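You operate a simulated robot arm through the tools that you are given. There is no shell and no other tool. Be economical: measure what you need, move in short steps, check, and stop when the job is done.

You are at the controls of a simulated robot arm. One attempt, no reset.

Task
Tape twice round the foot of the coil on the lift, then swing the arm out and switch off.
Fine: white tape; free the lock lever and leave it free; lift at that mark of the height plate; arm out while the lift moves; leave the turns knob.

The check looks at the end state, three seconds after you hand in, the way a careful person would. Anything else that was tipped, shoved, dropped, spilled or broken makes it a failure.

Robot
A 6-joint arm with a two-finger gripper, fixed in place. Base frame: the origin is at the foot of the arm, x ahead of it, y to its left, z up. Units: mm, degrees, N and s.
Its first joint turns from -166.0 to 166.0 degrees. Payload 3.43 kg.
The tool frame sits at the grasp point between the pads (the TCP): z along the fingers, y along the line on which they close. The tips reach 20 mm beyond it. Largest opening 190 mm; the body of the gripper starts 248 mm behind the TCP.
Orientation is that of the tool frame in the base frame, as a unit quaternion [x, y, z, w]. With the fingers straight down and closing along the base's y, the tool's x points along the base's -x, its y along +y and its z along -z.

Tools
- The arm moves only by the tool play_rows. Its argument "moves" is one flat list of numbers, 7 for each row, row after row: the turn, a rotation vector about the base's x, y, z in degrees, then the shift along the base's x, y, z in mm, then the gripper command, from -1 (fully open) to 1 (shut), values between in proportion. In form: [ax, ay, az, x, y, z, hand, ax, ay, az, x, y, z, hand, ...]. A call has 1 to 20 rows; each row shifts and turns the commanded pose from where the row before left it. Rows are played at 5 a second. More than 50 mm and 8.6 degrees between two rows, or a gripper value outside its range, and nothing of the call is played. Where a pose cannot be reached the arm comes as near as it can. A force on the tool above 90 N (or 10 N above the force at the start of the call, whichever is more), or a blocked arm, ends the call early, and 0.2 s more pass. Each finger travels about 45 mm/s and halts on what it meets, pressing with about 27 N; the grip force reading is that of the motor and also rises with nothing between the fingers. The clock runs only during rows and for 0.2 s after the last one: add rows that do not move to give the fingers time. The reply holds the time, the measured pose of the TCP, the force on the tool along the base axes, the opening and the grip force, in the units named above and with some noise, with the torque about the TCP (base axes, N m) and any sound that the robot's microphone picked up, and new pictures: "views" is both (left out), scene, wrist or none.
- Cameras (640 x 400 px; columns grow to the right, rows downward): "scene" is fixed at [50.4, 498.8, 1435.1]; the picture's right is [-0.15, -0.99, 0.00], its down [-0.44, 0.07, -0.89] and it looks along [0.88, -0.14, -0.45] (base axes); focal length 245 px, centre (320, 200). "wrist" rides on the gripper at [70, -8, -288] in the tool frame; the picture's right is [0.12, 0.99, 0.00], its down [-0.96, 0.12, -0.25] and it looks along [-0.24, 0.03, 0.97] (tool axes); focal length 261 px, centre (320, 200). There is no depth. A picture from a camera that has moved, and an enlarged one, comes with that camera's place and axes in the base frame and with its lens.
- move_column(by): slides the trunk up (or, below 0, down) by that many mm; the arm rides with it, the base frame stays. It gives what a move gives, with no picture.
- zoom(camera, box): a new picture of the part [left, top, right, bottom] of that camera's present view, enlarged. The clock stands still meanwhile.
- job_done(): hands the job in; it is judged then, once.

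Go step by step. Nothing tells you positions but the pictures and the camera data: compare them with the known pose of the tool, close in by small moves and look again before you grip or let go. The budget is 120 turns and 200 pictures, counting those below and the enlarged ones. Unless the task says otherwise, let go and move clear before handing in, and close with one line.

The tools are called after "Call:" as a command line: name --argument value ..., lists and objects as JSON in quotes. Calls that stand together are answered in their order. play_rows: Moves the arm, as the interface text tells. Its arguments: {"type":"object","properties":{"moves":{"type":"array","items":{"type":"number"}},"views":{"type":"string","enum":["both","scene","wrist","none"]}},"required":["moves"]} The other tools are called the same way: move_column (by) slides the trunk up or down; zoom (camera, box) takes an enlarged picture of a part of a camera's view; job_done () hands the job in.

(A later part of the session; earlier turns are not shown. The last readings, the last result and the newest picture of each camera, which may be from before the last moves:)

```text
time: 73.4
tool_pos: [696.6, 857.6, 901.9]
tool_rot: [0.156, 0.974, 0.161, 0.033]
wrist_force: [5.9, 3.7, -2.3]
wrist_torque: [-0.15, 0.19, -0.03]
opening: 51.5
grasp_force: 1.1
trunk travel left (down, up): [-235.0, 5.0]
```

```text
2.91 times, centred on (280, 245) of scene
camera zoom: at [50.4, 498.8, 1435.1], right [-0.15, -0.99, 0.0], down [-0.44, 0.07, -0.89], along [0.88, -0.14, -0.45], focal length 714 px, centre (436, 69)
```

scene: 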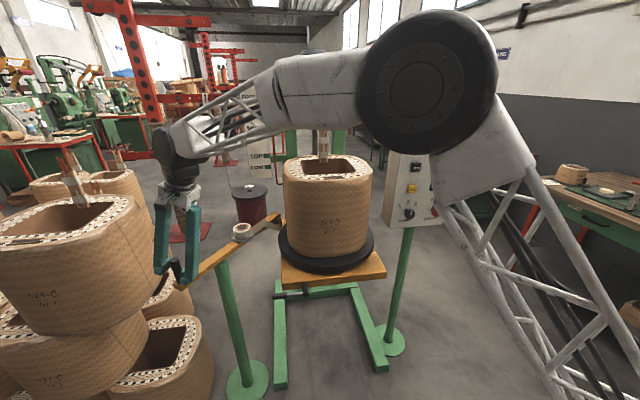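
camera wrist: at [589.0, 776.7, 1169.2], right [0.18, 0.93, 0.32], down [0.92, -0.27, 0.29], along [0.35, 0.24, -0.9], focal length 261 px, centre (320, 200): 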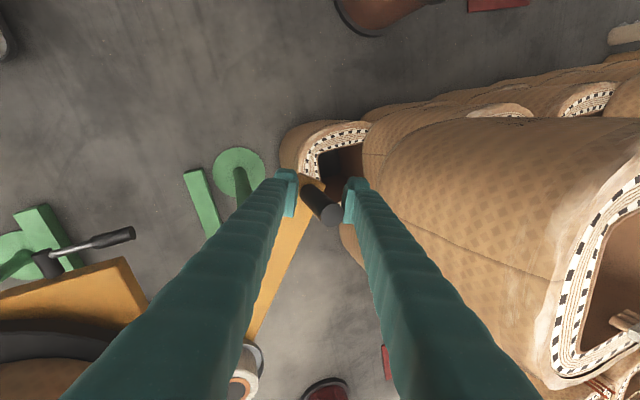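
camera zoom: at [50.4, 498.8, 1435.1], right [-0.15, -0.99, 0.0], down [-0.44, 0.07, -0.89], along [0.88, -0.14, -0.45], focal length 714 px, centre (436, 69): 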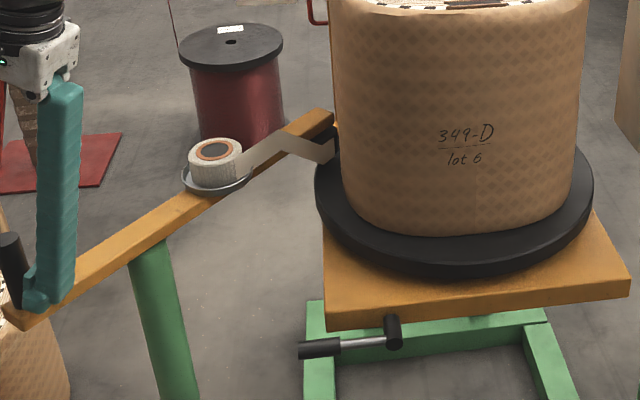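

Call:
play_rows --moves '[0, 0, 0, 3, 4, 0, 0.48, 0, 0, 0, 3, 4, 0, 0.48, 0, 0, 0, 0, 0, 0, 0.48]' --views "wrist"

Call:
zoom --camera "scene" --box '[230, 190, 330, 260]'

```text
time: 74.2
tool_pos: [702.4, 867.1, 902.6]
tool_rot: [0.155, 0.974, 0.162, 0.033]
wrist_force: [0.4, 0.9, 0.3]
wrist_torque: [0.0, -0.01, 0.01]
opening: 49.5
grasp_force: 0.1
trunk travel left (down, up): [-235.0, 5.0]
camera wrist: at [601.0, 794.0, 1169.9], right [0.18, 0.93, 0.32], down [0.92, -0.27, 0.29], along [0.35, 0.24, -0.9], focal length 261 px, centre (320, 200)
```

wrist: 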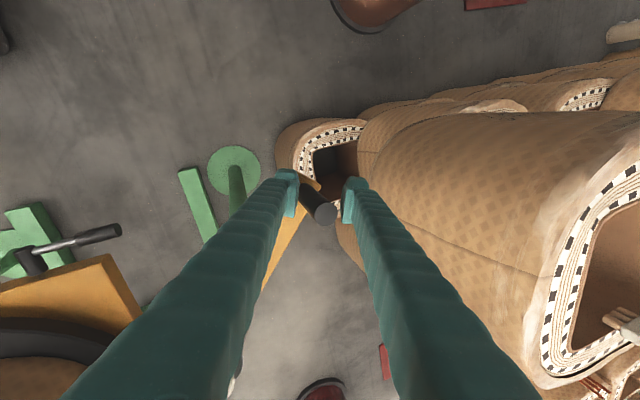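

```text
5.71 times, centred on (280, 225) of scene
camera zoom: at [50.4, 498.8, 1435.1], right [-0.15, -0.99, 0.0], down [-0.44, 0.07, -0.89], along [0.88, -0.14, -0.45], focal length 1402 px, centre (549, 57)
```

zoom: 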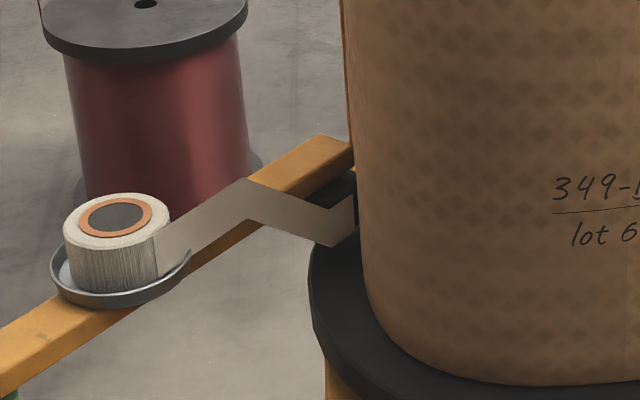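

Call:
play_rows --moves '[0, 0, 0, 3.5, 4, 0, 0.48, 0, 0, 0, 3.5, 4, 0, 0.48, 0, 0, 0, 0, 0, 0, 0.48]' --views "none"

Call:
zoom --camera "scene" --box '[230, 190, 330, 260]'

```text
time: 75.0
tool_pos: [707.8, 873.6, 903.4]
tool_rot: [0.154, 0.974, 0.161, 0.034]
wrist_force: [-19.3, -15.7, 9.9]
wrist_torque: [-0.58, 0.41, -0.44]
opening: 58.8
grasp_force: 8.5
trunk travel left (down, up): [-235.0, 5.0]
```

```text
5.71 times, centred on (280, 225) of scene
camera zoom: at [50.4, 498.8, 1435.1], right [-0.15, -0.99, 0.0], down [-0.44, 0.07, -0.89], along [0.88, -0.14, -0.45], focal length 1402 px, centre (549, 57)
```

zoom: 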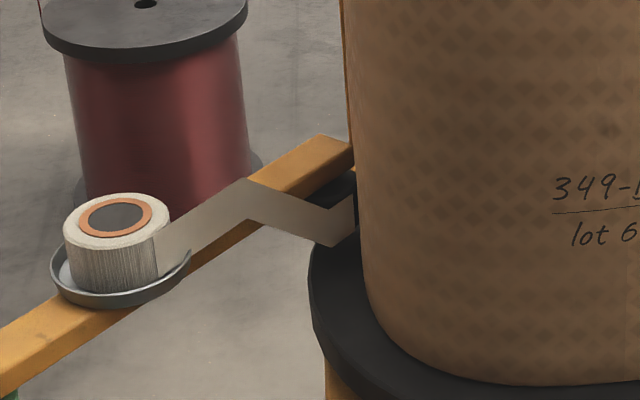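

The arm has come up against the coil (firm stop, picture unchanged). I relieve the push, open and lift straight out.

Call:
play_rows --moves '[0, 0, 0, -3.5, -4.5, 0, 0.4, 0, 0, 0, 0, 0, 0, 0.25, 0, 0, 0, 0, 0, 0, 0.25, 0, 0, 0, 0, -5, 25, 0.25, 0, 0, 0, 0, -5, 35, 0.25, 0, 0, 0, 0, -5, 40, 0.25, 0, 0, 0, -5, -10, 40, 0.25]'

Call:
zoom --camera "scene" --box '[180, 190, 380, 310]'

```text
time: 76.6
tool_pos: [701.3, 844.9, 1039.1]
tool_rot: [0.155, 0.974, 0.16, 0.033]
wrist_force: [0.1, 0.8, -1.2]
wrist_torque: [-0.07, -0.03, 0.03]
opening: 71.2
grasp_force: 0.0
trunk travel left (down, up): [-235.0, 5.0]
camera wrist: at [600.2, 772.6, 1308.1], right [0.18, 0.93, 0.32], down [0.92, -0.27, 0.29], along [0.35, 0.24, -0.9], focal length 261 px, centre (320, 200)
```

scene: 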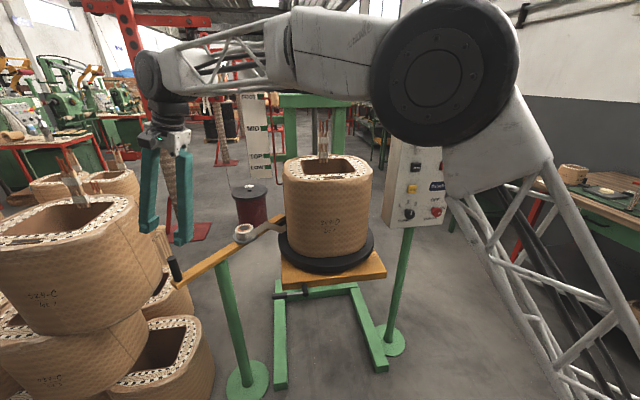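
wrist: 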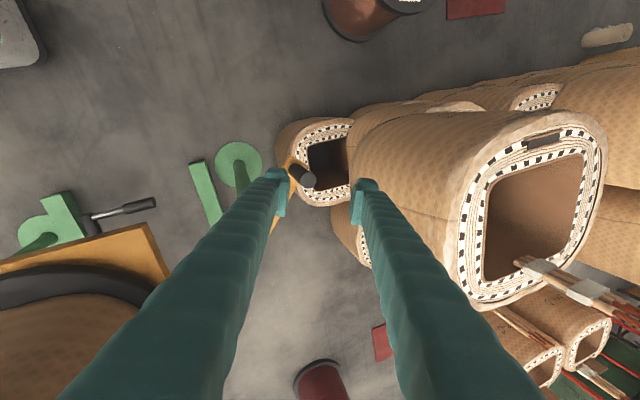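

```text
3.20 times, centred on (280, 250) of scene
camera zoom: at [50.4, 498.8, 1435.1], right [-0.15, -0.99, 0.0], down [-0.44, 0.07, -0.89], along [0.88, -0.14, -0.45], focal length 785 px, centre (448, 40)
```

zoom: 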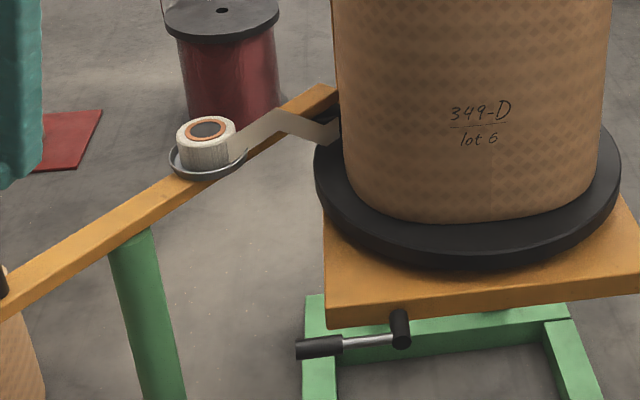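

The arm stays against the coil. Next I go back over to the panel to press START.

Call:
play_rows --moves '[0, 0.94, -4.37, -3.9, -41.9, 17.1, 0.5, 0, 0.94, -4.37, -3.9, -41.9, 17.1, 0.5, 0, 0.94, -4.37, -3.9, -41.9, 17.1, 0.5, 0, 0.94, -4.37, -3.9, -41.9, 17.1, 0.5, 0, 0.94, -4.37, -3.9, -41.9, 17.1, 0.5, 0, 0.94, -4.37, -3.9, -41.9, 17.1, 0.5, 0, 0.94, -4.37, -3.9, -41.9, 17.1, 1, 0, 0.94, -4.37, -3.9, -41.9, 17.1, 1, 0, 0.94, -4.37, -3.9, -41.9, 17.1, 1, 0, 0.94, -4.37, -3.9, -41.9, 17.1, 1, 0, 0.94, -4.37, -3.9, -41.9, 17.1, 1, 0, 0.94, -4.37, -3.9, -41.9, 17.1, 1, 0, 0.94, -4.37, -3.9, -41.9, 17.1, 1, 0, 0.94, -4.37, -3.9, -41.9, 17.1, 1]' --views "none"

Call:
play_rows --moves '[0, 0, 0, 0, -45, 0, 1, 0, 0, 0, 0, -45, 0, 1, 0, 0, 0, 0, -45, 0, 1, 0, 0, 0, 0, -45, 0, 1, 0, 0, 0, 0, -45, 0, 1, 0, 0, 0, 0, -45, 0, 1, 0, 0, 0, 0, -45, 0, 1, 0, 0, 0, 0, -45, 0, 1, 0, -8, 0, 15, 0, -6, 1, 0, -8, 0, 15, 0, -6, 1, 0, -8, 0, 15, 0, -6, 1, 0, -8, 0, 15, 0, -6, 1, 0, -8, 0, 15, 0, -6, 1, 0, -8, 0, 15, 0, -6, 1, 0, 0, 0, 0, 0, 0, 1]'

```text
time: 79.6
tool_pos: [646.6, 258.4, 1283.2]
tool_rot: [0.645, 0.757, 0.104, 0.005]
wrist_force: [0.1, 0.5, 0.1]
wrist_torque: [-0.13, 0.03, -0.02]
opening: 0.0
grasp_force: 27.1
trunk travel left (down, up): [-235.0, 5.0]
```

```text
time: 82.8
tool_pos: [736.7, -103.4, 1244.6]
tool_rot: [0.545, 0.69, 0.357, 0.313]
wrist_force: [0.2, 0.2, -0.2]
wrist_torque: [-0.02, -0.01, 0.02]
opening: 0.0
grasp_force: 26.9
trunk travel left (down, up): [-235.0, 5.0]
camera wrist: at [481.8, -79.1, 1391.8], right [0.5, 0.26, 0.82], down [0.06, -0.96, 0.27], along [0.86, -0.09, -0.5], focal length 261 px, centre (320, 200)
```

scene: 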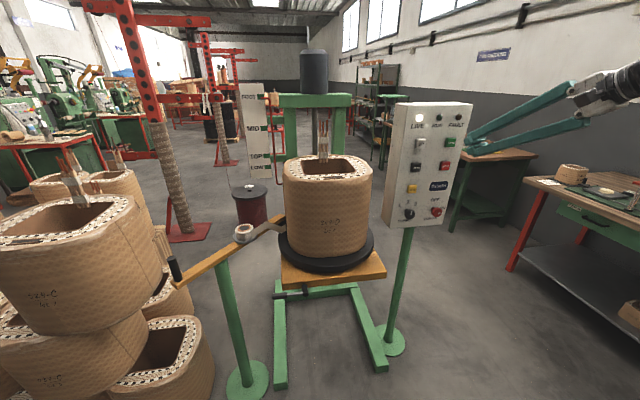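
wrist: 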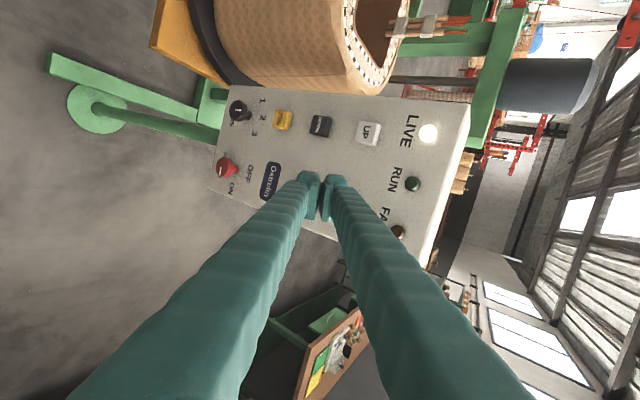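

Call:
play_rows --moves '[0, -8, 0, 14, -3, -5, 1, 0, -8, 0, 14, -3, -5, 1, 0, -8, 0, 14, -3, -5, 1, 0, -8, 0, 14, -3, -5, 1, 0, -8, 0, 14, -3, -5, 1, 0, 0, 0, 0, 0, 0, 1]' --views "wrist"

Call:
zoom --camera "scene" --box '[375, 90, 475, 230]'

```text
time: 84.2
tool_pos: [806.2, -118.2, 1219.6]
tool_rot: [0.391, 0.542, 0.522, 0.53]
wrist_force: [0.6, -0.5, 0.4]
wrist_torque: [0.0, -0.04, -0.02]
opening: 0.0
grasp_force: 26.9
trunk travel left (down, up): [-235.0, 5.0]
camera wrist: at [515.9, -93.5, 1168.1], right [-0.14, 0.26, 0.95], down [-0.13, -0.96, 0.25], along [0.98, -0.09, 0.17], focal length 261 px, centre (320, 200)
```

wrist: 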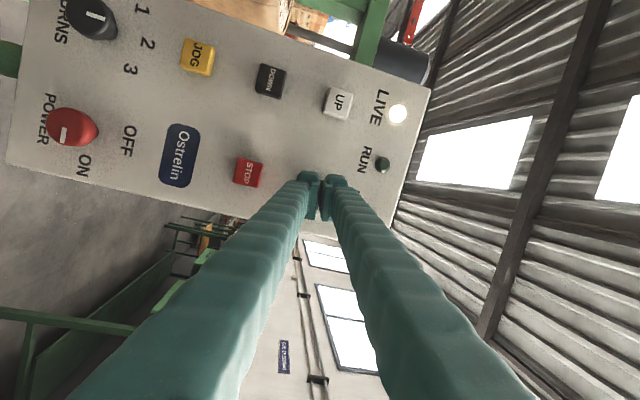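

```text
2.86 times, centred on (425, 160) of scene
camera zoom: at [50.4, 498.8, 1435.1], right [-0.15, -0.99, 0.0], down [-0.44, 0.07, -0.89], along [0.88, -0.14, -0.45], focal length 701 px, centre (20, 314)
```

zoom: 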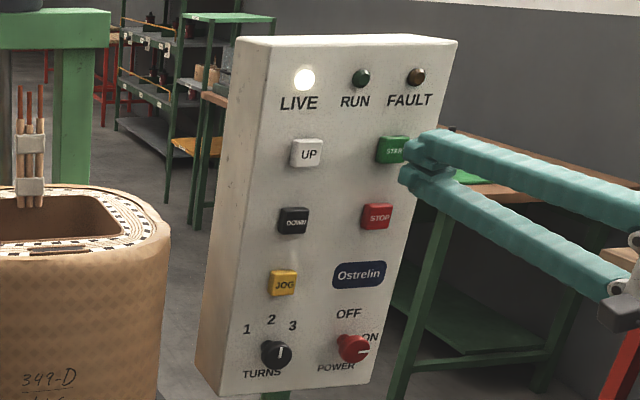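

I'm aligned with START at about (868, −115, 1219). Pressing it now and releasing.

Call:
play_rows --moves '[0, 0, 0, 20, 0, -1, 1, 0, 0, 0, 16, 0, -1, 1, 0, 0, 0, 4, 0, 0, 1, 0, 0, 0, 3, 0, 0, 1, 0, 0, 0, 0, 0, 0, 1]' --views "scene"

Call:
zoom --camera "scene" --box '[375, 90, 475, 230]'

Call:
zoom --camera "scene" --box '[220, 150, 400, 310]'

```text
time: 85.4
tool_pos: [847.0, -117.5, 1217.7]
tool_rot: [0.391, 0.542, 0.522, 0.53]
wrist_force: [-13.6, 3.2, -0.1]
wrist_torque: [0.08, 0.16, -0.11]
opening: 0.0
grasp_force: 27.0
trunk travel left (down, up): [-235.0, 5.0]
heard: click
```

scene: 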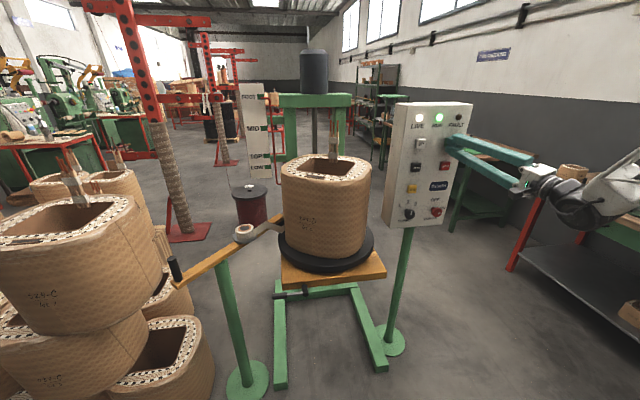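

```text
2.86 times, centred on (425, 160) of scene
camera zoom: at [50.4, 498.8, 1435.1], right [-0.15, -0.99, 0.0], down [-0.44, 0.07, -0.89], along [0.88, -0.14, -0.45], focal length 701 px, centre (20, 314)
```

zoom: 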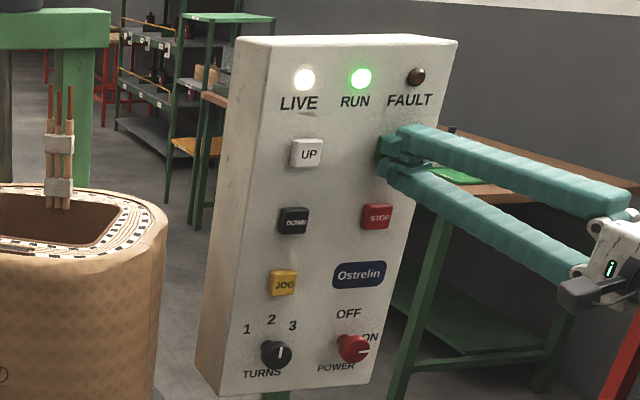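

```text
2.50 times, centred on (310, 230) of scene
camera zoom: at [50.4, 498.8, 1435.1], right [-0.15, -0.99, 0.0], down [-0.44, 0.07, -0.89], along [0.88, -0.14, -0.45], focal length 613 px, centre (345, 125)
```

zoom: 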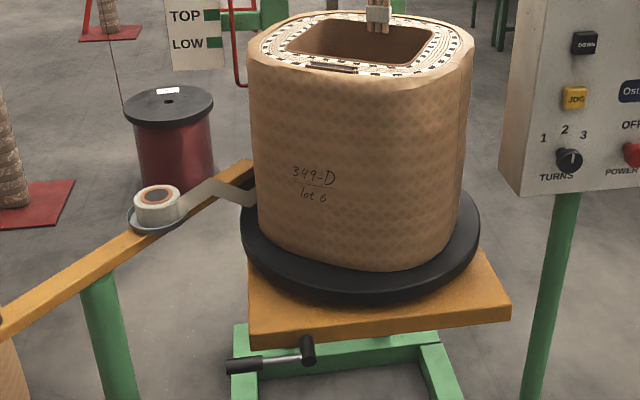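

The coil is turning and RUN is lit. I release the button and watch.

Call:
play_rows --moves '[0, 0, 0, -15, 0, 0, 1, 0, 0, 0, -20, 0, 0, 1, 0, 0, 0, 0, 0, 0, 1]' --views "scene"

```text
time: 86.2
tool_pos: [811.9, -117.3, 1219.0]
tool_rot: [0.392, 0.541, 0.522, 0.53]
wrist_force: [-0.6, 0.0, -1.0]
wrist_torque: [-0.01, -0.02, 0.02]
opening: 0.0
grasp_force: 26.8
trunk travel left (down, up): [-235.0, 5.0]
```

scene: 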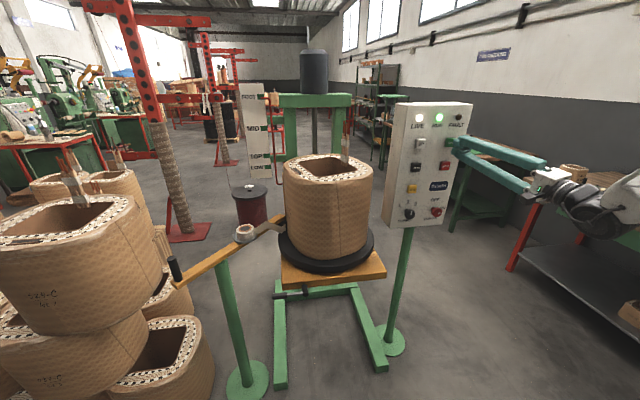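

Still running. I'll wait a few seconds at a time.

Call:
play_rows --moves '[0, 0, 0, 0, 0, 0, 1, 0, 0, 0, 0, 0, 0, 1, 0, 0, 0, 0, 0, 0, 1, 0, 0, 0, 0, 0, 0, 1, 0, 0, 0, 0, 0, 0, 1, 0, 0, 0, 0, 0, 0, 1, 0, 0, 0, 0, 0, 0, 1, 0, 0, 0, 0, 0, 0, 1, 0, 0, 0, 0, 0, 0, 1, 0, 0, 0, 0, 0, 0, 1, 0, 0, 0, 0, 0, 0, 1, 0, 0, 0, 0, 0, 0, 1, 0, 0, 0, 0, 0, 0, 1, 0, 0, 0, 0, 0, 0, 1, 0, 0, 0, 0, 0, 0, 1]' --views "scene"

Call:
zoom --camera "scene" --box '[220, 150, 400, 310]'

```text
time: 89.4
tool_pos: [812.7, -117.3, 1218.5]
tool_rot: [0.392, 0.541, 0.523, 0.53]
wrist_force: [0.7, 0.1, -0.1]
wrist_torque: [-0.01, -0.01, 0.0]
opening: 0.1
grasp_force: 27.0
trunk travel left (down, up): [-235.0, 5.0]
```

scene: 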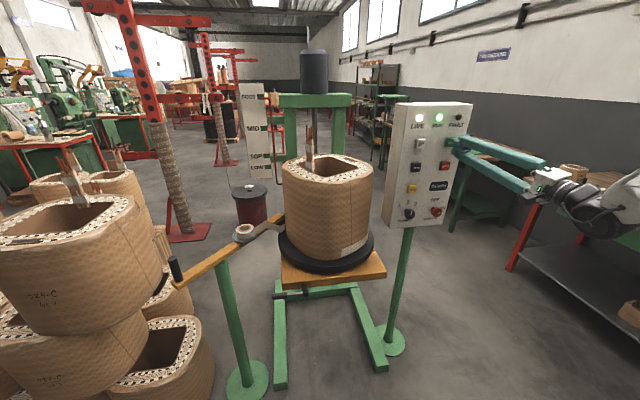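

```text
2.50 times, centred on (310, 230) of scene
camera zoom: at [50.4, 498.8, 1435.1], right [-0.15, -0.99, 0.0], down [-0.44, 0.07, -0.89], along [0.88, -0.14, -0.45], focal length 613 px, centre (345, 125)
```

zoom: 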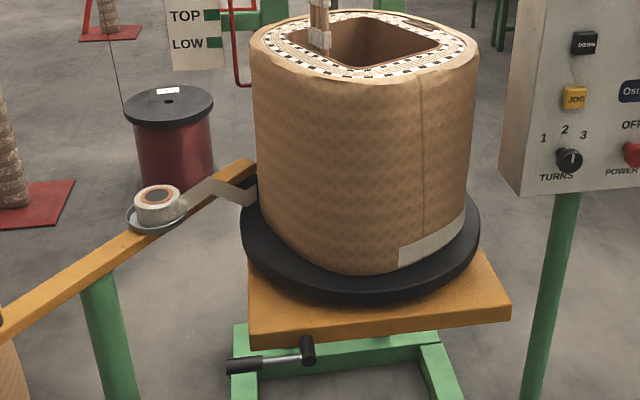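

White tape is going on at the foot. I keep waiting.

Call:
play_rows --moves '[0, 0, 0, 0, 0, 0, 1, 0, 0, 0, 0, 0, 0, 1, 0, 0, 0, 0, 0, 0, 1, 0, 0, 0, 0, 0, 0, 1, 0, 0, 0, 0, 0, 0, 1, 0, 0, 0, 0, 0, 0, 1, 0, 0, 0, 0, 0, 0, 1, 0, 0, 0, 0, 0, 0, 1, 0, 0, 0, 0, 0, 0, 1, 0, 0, 0, 0, 0, 0, 1, 0, 0, 0, 0, 0, 0, 1, 0, 0, 0, 0, 0, 0, 1, 0, 0, 0, 0, 0, 0, 1, 0, 0, 0, 0, 0, 0, 1, 0, 0, 0, 0, 0, 0, 1, 0, 0, 0, 0, 0, 0, 1, 0, 0, 0, 0, 0, 0, 1, 0, 0, 0, 0, 0, 0, 1, 0, 0, 0, 0, 0, 0, 1, 0, 0, 0, 0, 0, 0, 1]' --views "none"

Call:
play_rows --moves '[0, 0, 0, 0, 0, 0, 1, 0, 0, 0, 0, 0, 0, 1, 0, 0, 0, 0, 0, 0, 1, 0, 0, 0, 0, 0, 0, 1, 0, 0, 0, 0, 0, 0, 1, 0, 0, 0, 0, 0, 0, 1, 0, 0, 0, 0, 0, 0, 1, 0, 0, 0, 0, 0, 0, 1, 0, 0, 0, 0, 0, 0, 1, 0, 0, 0, 0, 0, 0, 1, 0, 0, 0, 0, 0, 0, 1, 0, 0, 0, 0, 0, 0, 1, 0, 0, 0, 0, 0, 0, 1, 0, 0, 0, 0, 0, 0, 1, 0, 0, 0, 0, 0, 0, 1, 0, 0, 0, 0, 0, 0, 1, 0, 0, 0, 0, 0, 0, 1, 0, 0, 0, 0, 0, 0, 1, 0, 0, 0, 0, 0, 0, 1, 0, 0, 0, 0, 0, 0, 1]' --views "scene"

Call:
zoom --camera "scene" --box '[220, 150, 400, 310]'

```text
time: 93.6
tool_pos: [812.8, -117.5, 1218.2]
tool_rot: [0.391, 0.541, 0.523, 0.53]
wrist_force: [-0.3, 0.4, 0.8]
wrist_torque: [-0.01, -0.02, 0.02]
opening: 0.0
grasp_force: 26.9
trunk travel left (down, up): [-235.0, 5.0]
```

```text
time: 97.8
tool_pos: [812.7, -116.1, 1217.6]
tool_rot: [0.392, 0.541, 0.522, 0.53]
wrist_force: [0.6, 0.1, 0.0]
wrist_torque: [0.04, -0.01, 0.01]
opening: 0.0
grasp_force: 26.5
trunk travel left (down, up): [-235.0, 5.0]
```

scene: 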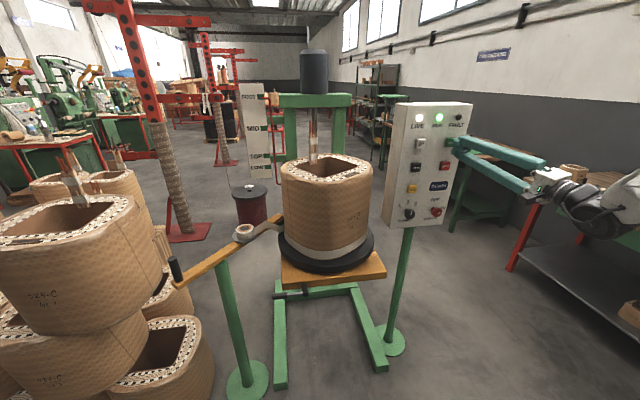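

```text
2.50 times, centred on (310, 230) of scene
camera zoom: at [50.4, 498.8, 1435.1], right [-0.15, -0.99, 0.0], down [-0.44, 0.07, -0.89], along [0.88, -0.14, -0.45], focal length 613 px, centre (345, 125)
```

zoom: 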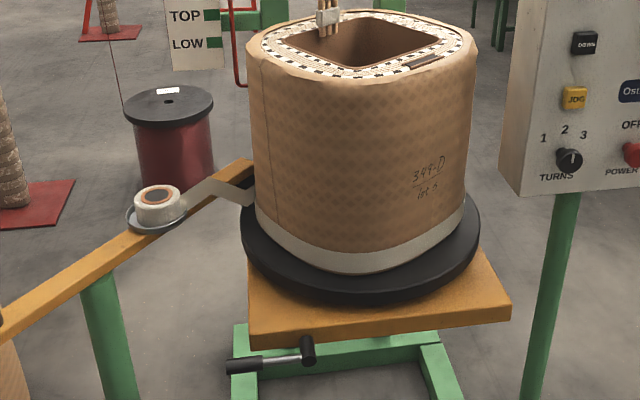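

One turn takes about 13 s, so roughly 14 s remain.

Call:
play_rows --moves '[0, 0, 0, 0, 0, 0, 1, 0, 0, 0, 0, 0, 0, 1, 0, 0, 0, 0, 0, 0, 1, 0, 0, 0, 0, 0, 0, 1, 0, 0, 0, 0, 0, 0, 1, 0, 0, 0, 0, 0, 0, 1, 0, 0, 0, 0, 0, 0, 1, 0, 0, 0, 0, 0, 0, 1, 0, 0, 0, 0, 0, 0, 1, 0, 0, 0, 0, 0, 0, 1, 0, 0, 0, 0, 0, 0, 1, 0, 0, 0, 0, 0, 0, 1, 0, 0, 0, 0, 0, 0, 1, 0, 0, 0, 0, 0, 0, 1, 0, 0, 0, 0, 0, 0, 1, 0, 0, 0, 0, 0, 0, 1, 0, 0, 0, 0, 0, 0, 1, 0, 0, 0, 0, 0, 0, 1, 0, 0, 0, 0, 0, 0, 1, 0, 0, 0, 0, 0, 0, 1]' --views "none"

Call:
play_rows --moves '[0, 0, 0, 0, 0, 0, 1, 0, 0, 0, 0, 0, 0, 1, 0, 0, 0, 0, 0, 0, 1, 0, 0, 0, 0, 0, 0, 1, 0, 0, 0, 0, 0, 0, 1, 0, 0, 0, 0, 0, 0, 1, 0, 0, 0, 0, 0, 0, 1, 0, 0, 0, 0, 0, 0, 1, 0, 0, 0, 0, 0, 0, 1, 0, 0, 0, 0, 0, 0, 1, 0, 0, 0, 0, 0, 0, 1, 0, 0, 0, 0, 0, 0, 1, 0, 0, 0, 0, 0, 0, 1, 0, 0, 0, 0, 0, 0, 1, 0, 0, 0, 0, 0, 0, 1, 0, 0, 0, 0, 0, 0, 1, 0, 0, 0, 0, 0, 0, 1, 0, 0, 0, 0, 0, 0, 1, 0, 0, 0, 0, 0, 0, 1, 0, 0, 0, 0, 0, 0, 1]' --views "none"

Call:
play_rows --moves '[0, 0, 0, 0, 0, 0, 1, 0, 0, 0, 0, 0, 0, 1, 0, 0, 0, 0, 0, 0, 1, 0, 0, 0, 0, 0, 0, 1, 0, 0, 0, 0, 0, 0, 1, 0, 0, 0, 0, 0, 0, 1, 0, 0, 0, 0, 0, 0, 1, 0, 0, 0, 0, 0, 0, 1, 0, 0, 0, 0, 0, 0, 1, 0, 0, 0, 0, 0, 0, 1, 0, 0, 0, 0, 0, 0, 1, 0, 0, 0, 0, 0, 0, 1, 0, 0, 0, 0, 0, 0, 1, 0, 0, 0, 0, 0, 0, 1, 0, 0, 0, 0, 0, 0, 1, 0, 0, 0, 0, 0, 0, 1, 0, 0, 0, 0, 0, 0, 1, 0, 0, 0, 0, 0, 0, 1, 0, 0, 0, 0, 0, 0, 1, 0, 0, 0, 0, 0, 0, 1]' --views "none"

Call:
play_rows --moves '[0, 0, 0, 0, 0, 0, 1, 0, 0, 0, 0, 0, 0, 1, 0, 0, 0, 0, 0, 0, 1, 0, 0, 0, 0, 0, 0, 1, 0, 0, 0, 0, 0, 0, 1, 0, 0, 0, 0, 0, 0, 1, 0, 0, 0, 0, 0, 0, 1, 0, 0, 0, 0, 0, 0, 1, 0, 0, 0, 0, 0, 0, 1, 0, 0, 0, 0, 0, 0, 1]' --views "scene"

Call:
zoom --camera "scene" --box '[220, 150, 400, 310]'

```text
time: 102.0
tool_pos: [812.1, -117.7, 1218.1]
tool_rot: [0.392, 0.542, 0.523, 0.529]
wrist_force: [-0.4, 0.1, 0.1]
wrist_torque: [-0.01, 0.03, -0.03]
opening: 0.0
grasp_force: 27.6
trunk travel left (down, up): [-235.0, 5.0]
```

```text
time: 106.2
tool_pos: [812.7, -117.9, 1218.5]
tool_rot: [0.392, 0.541, 0.522, 0.53]
wrist_force: [-0.8, -0.4, -0.7]
wrist_torque: [0.01, 0.02, 0.0]
opening: 0.0
grasp_force: 26.7
trunk travel left (down, up): [-235.0, 5.0]
```

```text
time: 110.4
tool_pos: [812.7, -118.3, 1219.4]
tool_rot: [0.392, 0.542, 0.522, 0.53]
wrist_force: [-0.1, -0.2, 0.2]
wrist_torque: [-0.01, 0.01, 0.01]
opening: 0.0
grasp_force: 26.8
trunk travel left (down, up): [-235.0, 5.0]
```

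```text
time: 112.6
tool_pos: [812.7, -117.7, 1219.6]
tool_rot: [0.392, 0.542, 0.522, 0.529]
wrist_force: [-0.8, -0.5, -0.2]
wrist_torque: [0.03, 0.05, 0.01]
opening: 0.1
grasp_force: 27.1
trunk travel left (down, up): [-235.0, 5.0]
```

scene: 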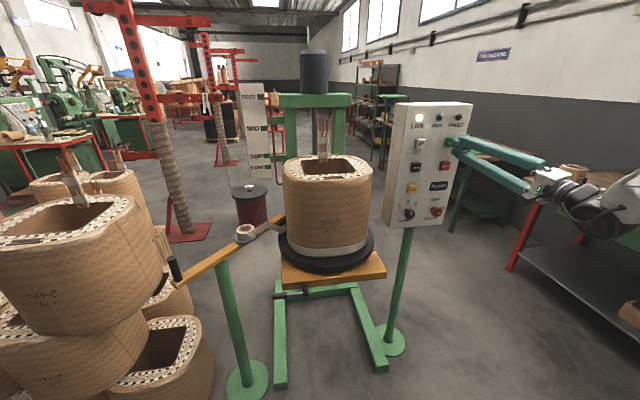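

```text
2.50 times, centred on (310, 230) of scene
camera zoom: at [50.4, 498.8, 1435.1], right [-0.15, -0.99, 0.0], down [-0.44, 0.07, -0.89], along [0.88, -0.14, -0.45], focal length 613 px, centre (345, 125)
```

zoom: 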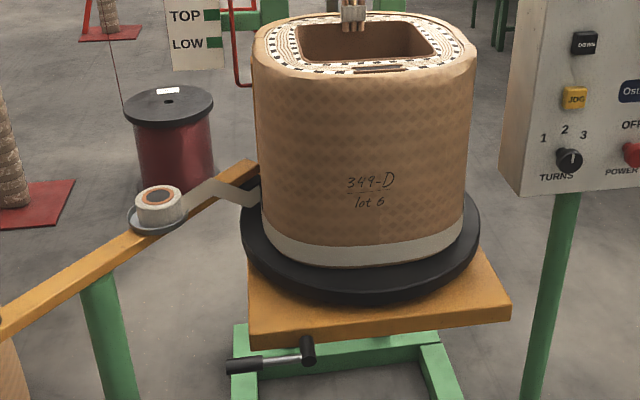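

RUN is out and the coil is back at its start angle with two turns of white tape, no fault. I'll retrace the path back to the handle to swing the arm out.

Call:
play_rows --moves '[0, 8, 0, -20, 3, 5, 1, 0, 8, 0, -14, 3, 5, 1, 0, 8, 0, -14, 3, 5, 1, 0, 8, 0, -14, 3, 5, 1, 0, 8, 0, -14, 3, 5, 1, 0, 8, 0, -15, 0, 6, 1, 0, 8, 0, -15, 0, 6, 1, 0, 8, 0, -15, 0, 6, 1, 0, 8, 0, -15, 0, 6, 1, 0, 8, 0, -15, 0, 6, 1, 0, 8, 0, -15, 0, 6, 1, 0, 0, 0, 0, 45, 0, 1, 0, 0, 0, 0, 45, 0, 1, 0, 0, 0, 0, 45, 0, 1, 0, 0, 0, 0, 45, 0, 1, 0, 0, 0, 0, 45, 0, 0.25, 0, 0, 0, 0, 45, 0, 0.25, 0, 0, 0, 0, 45, 0, 0.25, 0, 0, 0, 0, 45, 0, 0.25]' --views "none"

Call:
play_rows --moves '[0, -0.94, 4.37, 3.9, 41.9, -17.1, 0.25, 0, -0.94, 4.37, 3.9, 41.9, -17.1, 0.25, 0, -0.94, 4.37, 3.9, 41.9, -17.1, 0.25, 0, -0.94, 4.37, 3.9, 41.9, -17.1, 0.25, 0, -0.94, 4.37, 3.9, 41.9, -17.1, 0.25, 0, -0.94, 4.37, 3.9, 41.9, -17.1, 0.25, 0, -0.94, 4.37, 3.9, 41.9, -17.1, 0.25, 0, -0.94, 4.37, 3.9, 41.9, -17.1, 0.25, 0, -0.94, 4.37, 3.9, 41.9, -17.1, 0.25, 0, -0.94, 4.37, 3.9, 41.9, -17.1, 0.25, 0, -0.94, 4.37, 3.9, 41.9, -17.1, 0.25, 0, -0.94, 4.37, 3.9, 41.9, -17.1, 0.25, 0, -0.94, 4.37, 3.9, 41.9, -17.1, 0.25, 0, -0.94, 4.37, 3.9, 41.9, -17.1, 0.25, 0, 0, 0, 0, 0, 0, 0.25]'

```text
time: 116.6
tool_pos: [649.7, 258.5, 1277.5]
tool_rot: [0.645, 0.757, 0.104, 0.004]
wrist_force: [-0.2, -0.6, 0.0]
wrist_torque: [0.13, -0.02, 0.03]
opening: 71.1
grasp_force: 0.0
trunk travel left (down, up): [-235.0, 5.0]
```

```text
time: 119.8
tool_pos: [702.7, 845.5, 1038.3]
tool_rot: [0.155, 0.974, 0.161, 0.033]
wrist_force: [-0.1, -0.1, -1.1]
wrist_torque: [0.0, 0.01, 0.03]
opening: 71.4
grasp_force: 0.1
trunk travel left (down, up): [-235.0, 5.0]
camera wrist: at [601.7, 772.6, 1306.3], right [0.18, 0.93, 0.32], down [0.92, -0.27, 0.29], along [0.35, 0.24, -0.9], focal length 261 px, centre (320, 200)
```

scene: 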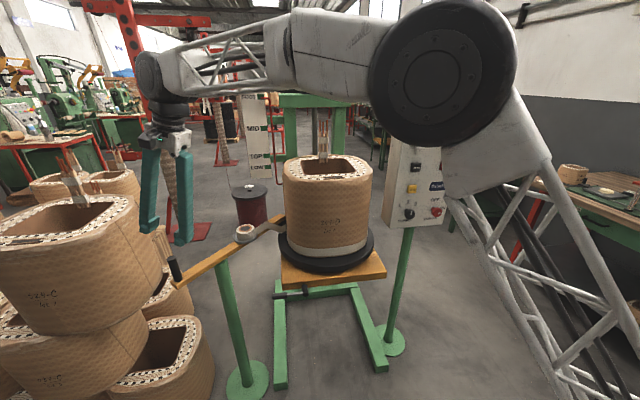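
wrist: 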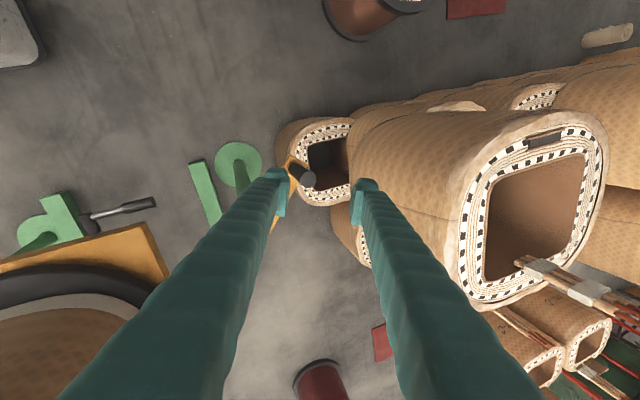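

Call:
play_rows --moves '[0, 0, 0, 4, 8, -40, 0.25, 0, 0, 0, 0, 5, -40, 0.25, 0, 0, 0, 0, 5, -35, 0.25, 0, 0, 0, 0, 4, -20, 0.25, 0, 0, 0, 0, 0, 0, 0.25]'

```text
time: 121.0
tool_pos: [707.6, 866.4, 905.5]
tool_rot: [0.155, 0.974, 0.162, 0.034]
wrist_force: [0.6, 0.3, -0.5]
wrist_torque: [-0.01, 0.03, -0.03]
opening: 71.5
grasp_force: 0.0
trunk travel left (down, up): [-235.0, 5.0]
camera wrist: at [605.8, 794.1, 1172.0], right [0.18, 0.93, 0.32], down [0.92, -0.27, 0.29], along [0.35, 0.24, -0.9], focal length 261 px, centre (320, 200)
```

scene: 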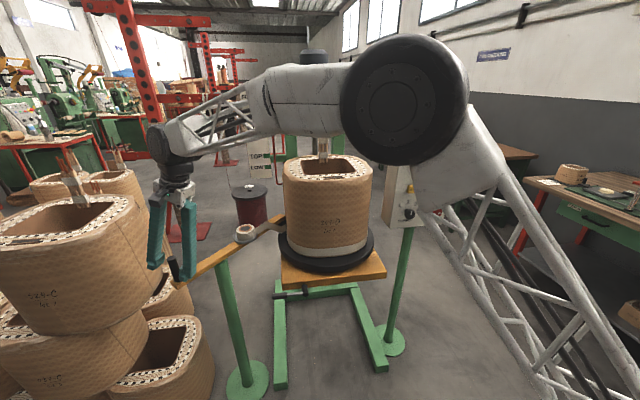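
wrist: 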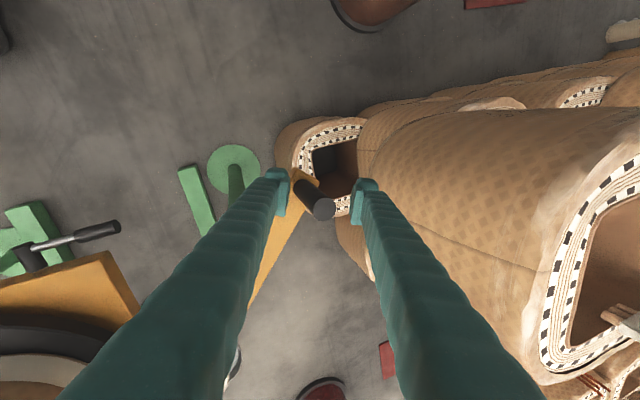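

The handle is again between the fingers. I narrow them and swing it back along its arc.

Call:
play_rows --moves '[0, 0, 0, 0, 0, 0, 0.4, 0, 0, 0, 0, 0, 0, 0.48, 0, 0, 0, 0, 0, 0, 0.48, 0, 0, 0, -10.3, -11.9, 0, 0.48, 0, 0, 0, -9, -12.8, 0, 0.48, 0, 0, 0, -7.6, -13.7, 0, 0.48, 0, 0, 0, -6.2, -14.5, 0, 0.48, 0, 0, 0, 0, 0, 0, 0.48]'

```text
time: 122.8
tool_pos: [674.3, 814.8, 906.0]
tool_rot: [0.155, 0.974, 0.161, 0.034]
wrist_force: [0.9, -2.9, 1.0]
wrist_torque: [-0.17, -0.12, 0.02]
opening: 49.9
grasp_force: 1.0
trunk travel left (down, up): [-235.0, 5.0]
camera wrist: at [571.6, 741.1, 1172.0], right [0.17, 0.93, 0.32], down [0.92, -0.27, 0.29], along [0.35, 0.24, -0.9], focal length 261 px, centre (320, 200)
```

scene: 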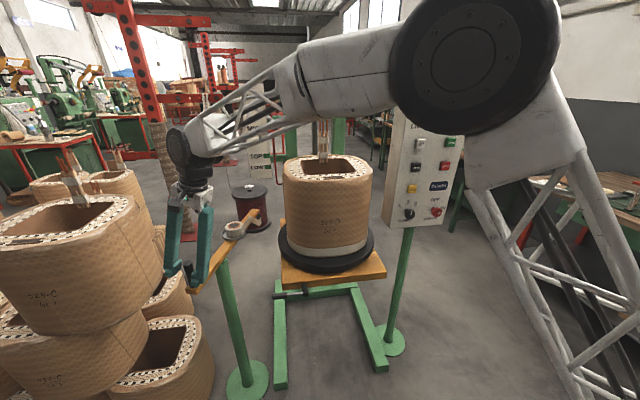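
wrist: 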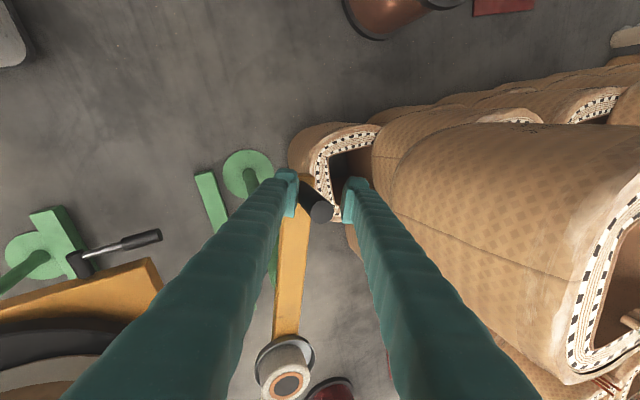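

Call:
play_rows --moves '[0, 0, 0, -4.5, -15, 0, 0.48, 0, 0, 0, -3, -15.4, 0, 0.48, 0, 0, 0, -1.4, -15.7, 0, 0.48, 0, 0, 0, 0, -10, 0, 0.48, 0, 0, 0, 0, 0, 0, 0.48]'

Call:
zoom --camera "scene" --box '[170, 180, 390, 310]'

```text
time: 124.0
tool_pos: [664.6, 759.9, 905.6]
tool_rot: [0.155, 0.974, 0.161, 0.034]
wrist_force: [1.0, 1.2, 0.3]
wrist_torque: [-0.07, 0.02, 0.01]
opening: 50.4
grasp_force: 1.2
trunk travel left (down, up): [-235.0, 5.0]
camera wrist: at [563.1, 685.7, 1172.6], right [0.18, 0.93, 0.32], down [0.92, -0.27, 0.29], along [0.35, 0.24, -0.9], focal length 261 px, centre (320, 200)
```

scene: 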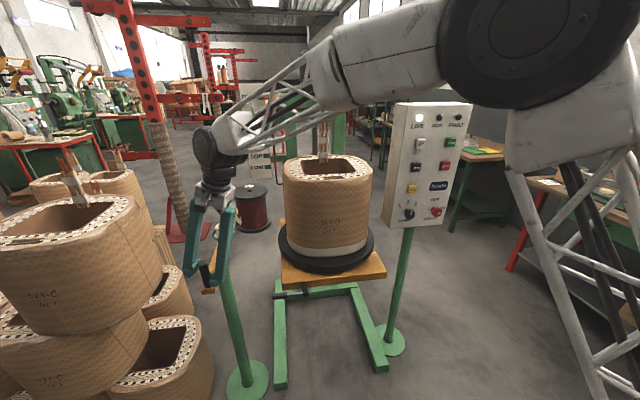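
wrist: 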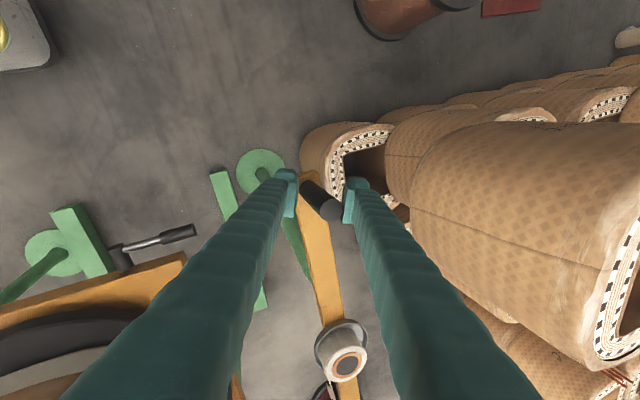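

```text
2.91 times, centred on (280, 245) of scene
camera zoom: at [50.4, 498.8, 1435.1], right [-0.15, -0.99, 0.0], down [-0.44, 0.07, -0.89], along [0.88, -0.14, -0.45], focal length 714 px, centre (436, 69)
```

zoom: 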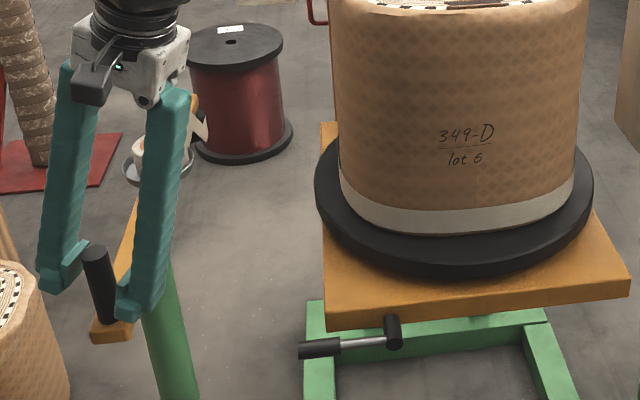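

The handle is back where it started, with the arm fully out. I open, lift out, and go switch the power off.

Call:
play_rows --moves '[0, 0, 0, 0, 0, 0, 0.35, 0, 0, 0, 0, 0, 0, 0.25, 0, 0, 0, 0, 0, 0, 0.25, 0, 0, 0, 0, -4, 30, 0.25, 0, 0, 0, 0, -4, 35, 0.25, 0, 0, 0, 0, -4, 40, 0.25, 0, 0, 0, -5, -10, 30, 0.25]' --views "scene"

Call:
zoom --camera "scene" --box '[170, 180, 390, 310]'

```text
time: 125.6
tool_pos: [660.0, 737.9, 1038.5]
tool_rot: [0.155, 0.974, 0.161, 0.033]
wrist_force: [0.5, -0.6, 0.1]
wrist_torque: [-0.06, 0.06, 0.03]
opening: 71.1
grasp_force: 0.0
trunk travel left (down, up): [-235.0, 5.0]
```

scene: 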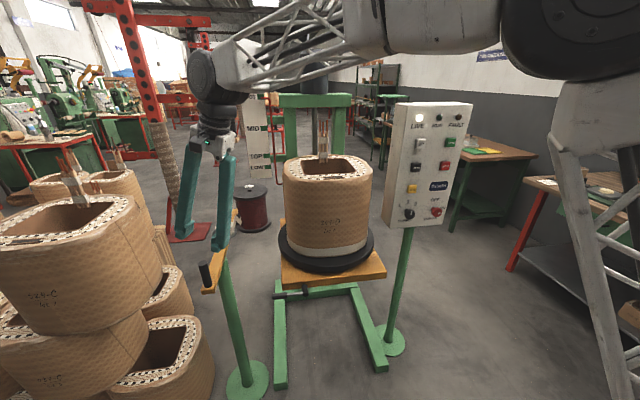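

```text
2.91 times, centred on (280, 245) of scene
camera zoom: at [50.4, 498.8, 1435.1], right [-0.15, -0.99, 0.0], down [-0.44, 0.07, -0.89], along [0.88, -0.14, -0.45], focal length 714 px, centre (436, 69)
```

zoom: 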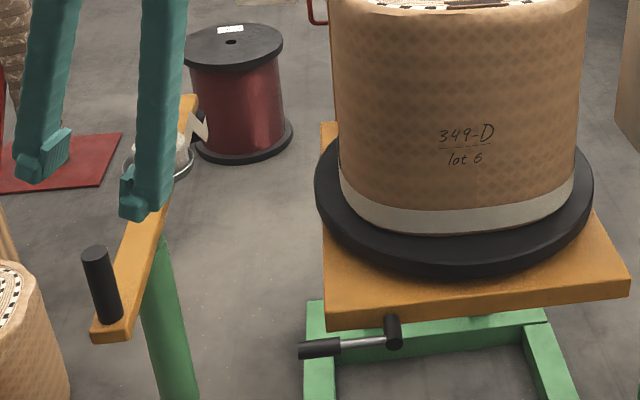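

Call:
play_rows --moves '[0, 0.94, -4.37, -0.9, -34.3, 17.2, 0.25, 0, 0.94, -4.37, -0.9, -34.3, 17.2, 0.25, 0, 0.94, -4.37, -0.9, -34.3, 17.2, 0.25, 0, 0.94, -4.37, -0.9, -34.3, 17.2, 0.25, 0, 0.94, -4.37, -0.9, -34.3, 17.2, 0.25, 0, 0.94, -4.37, -0.9, -34.3, 17.2, 0.25, 0, 0.94, -4.37, -0.9, -34.3, 17.2, 0.2, 0, 0.94, -4.37, -0.9, -34.3, 17.2, 0.2, 0, 0.94, -4.37, -0.9, -34.3, 17.2, 0.2, 0, 0.94, -4.37, -0.9, -34.3, 17.2, 0.2, 0, 0.94, -4.37, -0.9, -34.3, 17.2, 0.2, 0, 0.94, -4.37, -0.9, -34.3, 17.2, 0.2, 0, 0.94, -4.37, -0.9, -34.3, 17.2, 0.2, 0, 0.94, -4.37, -0.9, -34.3, 17.2, 0.2]' --views "none"

Call:
play_rows --moves '[0, 0, 0, 0, -45, 0, 0.2, 0, 0, 0, 0, -45, 0, 0.2, 0, 0, 0, 0, -45, 0, 0.2, 0, 0, 0, 0, -45, 0, 0.2, 0, 0, 0, 0, -45, 0, 0.2, 0, 0, 0, 0, -45, 0, 0.2, 0, 0, 0, 0, -45, 0, 0.2, 0, 0, 0, 0, -45, 0, 0.2, 0, -8, 0, 15, 0, -6, 0.2, 0, -8, 0, 15, 0, -6, 0.2, 0, -8, 0, 15, 0, -6, 0.2, 0, -8, 0, 15, 0, -6, 0.2, 0, -8, 0, 15, 0, -6, 0.2, 0, -8, 0, 15, 0, -6, 0.2, 0, 0, 0, 0, 0, 0, 0.2]' --views "none"

Call:
play_rows --moves '[0, -8, 0, 14, -3, -5, 0.2, 0, -8, 0, 14, -3, -5, 0.2, 0, -8, 0, 14, -3, -5, 0.2, 0, -8, 0, 10, -3, -5, 0.2, 0, -1.4, -2.9, 10, -1, -5, 0.2, 0, 0, 0, 0, 0, 0, 0.2]'

```text
time: 128.6
tool_pos: [645.9, 258.6, 1279.9]
tool_rot: [0.645, 0.757, 0.104, 0.004]
wrist_force: [0.3, -0.2, -0.1]
wrist_torque: [-0.07, 0.02, -0.03]
opening: 76.1
grasp_force: 0.0
trunk travel left (down, up): [-235.0, 5.0]
```

```text
time: 131.8
tool_pos: [738.0, -106.1, 1245.1]
tool_rot: [0.546, 0.69, 0.357, 0.313]
wrist_force: [-0.6, 0.7, 0.1]
wrist_torque: [0.02, -0.06, 0.01]
opening: 76.1
grasp_force: 0.1
trunk travel left (down, up): [-235.0, 5.0]
```

```text
time: 133.2
tool_pos: [799.0, -119.3, 1221.7]
tool_rot: [0.436, 0.56, 0.486, 0.51]
wrist_force: [-1.5, 0.4, -0.7]
wrist_torque: [0.0, 0.01, -0.01]
opening: 76.0
grasp_force: 0.0
trunk travel left (down, up): [-235.0, 5.0]
camera wrist: at [506.6, -78.9, 1202.9], right [-0.02, 0.26, 0.96], down [-0.15, -0.95, 0.26], along [0.99, -0.14, 0.06], focal length 261 px, centre (320, 200)
```

scene: 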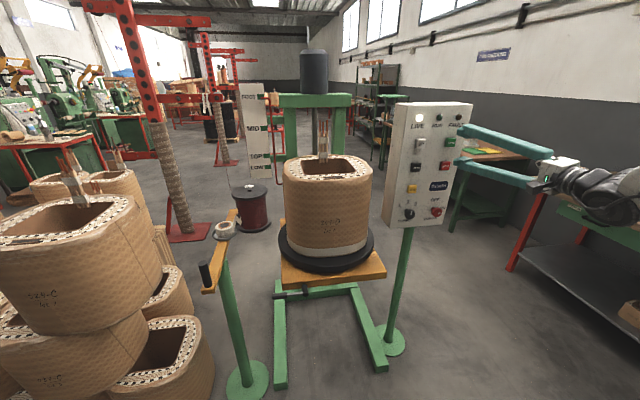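
wrist: 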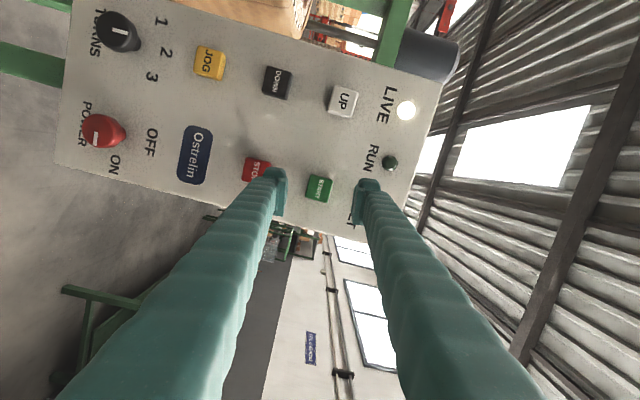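

Now I lower the trunk to the POWER knob's height.

Call:
move_column --by -235

Call:
play_rows --moves '[0, 0, 0, 0, 1, -18, 0.2, 0, 0, 0, 0, 1, -18, 0.2, 0, 0, 0, 0, 2, -16, 0.2, 0, 0, 0, 0, 0, 0, 0.2]' --views "wrist"

```text
time: 135.6
tool_pos: [798.5, -117.9, 985.6]
tool_rot: [0.435, 0.56, 0.487, 0.51]
wrist_force: [0.6, -0.7, 0.5]
wrist_torque: [0.02, 0.03, 0.01]
opening: 75.8
grasp_force: 0.1
trunk travel left (down, up): [0.0, 240.0]
```

```text
time: 136.6
tool_pos: [800.0, -113.3, 935.4]
tool_rot: [0.435, 0.561, 0.487, 0.509]
wrist_force: [0.6, 0.0, -0.5]
wrist_torque: [-0.01, 0.0, -0.03]
opening: 76.0
grasp_force: 0.0
trunk travel left (down, up): [0.0, 240.0]
camera wrist: at [506.9, -75.3, 917.7], right [-0.02, 0.26, 0.96], down [-0.15, -0.95, 0.26], along [0.99, -0.14, 0.06], focal length 261 px, centre (320, 200)
```

wrist: 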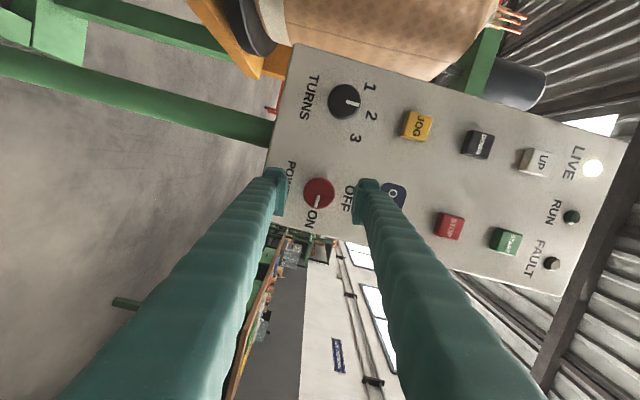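

Call:
play_rows --moves '[0, 0, 0, 18, -1, 0, 0.2, 0, 0, 0, 18, -0.5, 0, 0.2, 0, 0, 0, 18, 0, 0, 0.2, 0, 0, 0, 0, 0, 0, 0.5, 0, 0, 0, 0, 0, 0, 0.6, 0, 0, 0, 0, 0, 0, 1, 0, 0, 0, 0, 0, 0, 1, 0, 0, 0, 0, 0, 0, 1]' --views "wrist"

```text
time: 138.4
tool_pos: [852.9, -117.7, 935.0]
tool_rot: [0.436, 0.56, 0.487, 0.51]
wrist_force: [18.5, -0.9, 7.2]
wrist_torque: [0.01, 0.07, -0.1]
opening: 38.1
grasp_force: 44.7
trunk travel left (down, up): [0.0, 240.0]
camera wrist: at [560.8, -78.1, 917.4], right [-0.02, 0.26, 0.96], down [-0.15, -0.95, 0.26], along [0.99, -0.14, 0.06], focal length 261 px, centre (320, 200)
```

wrist: 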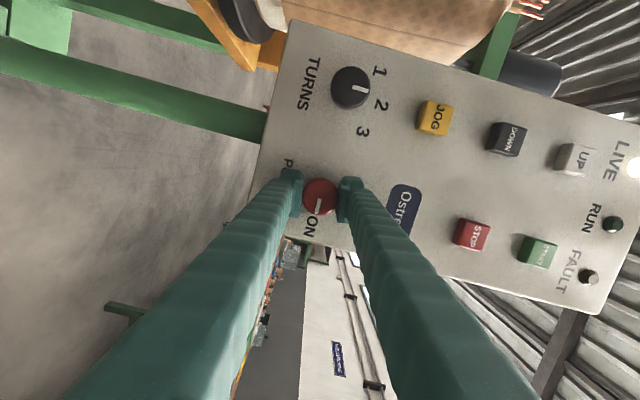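

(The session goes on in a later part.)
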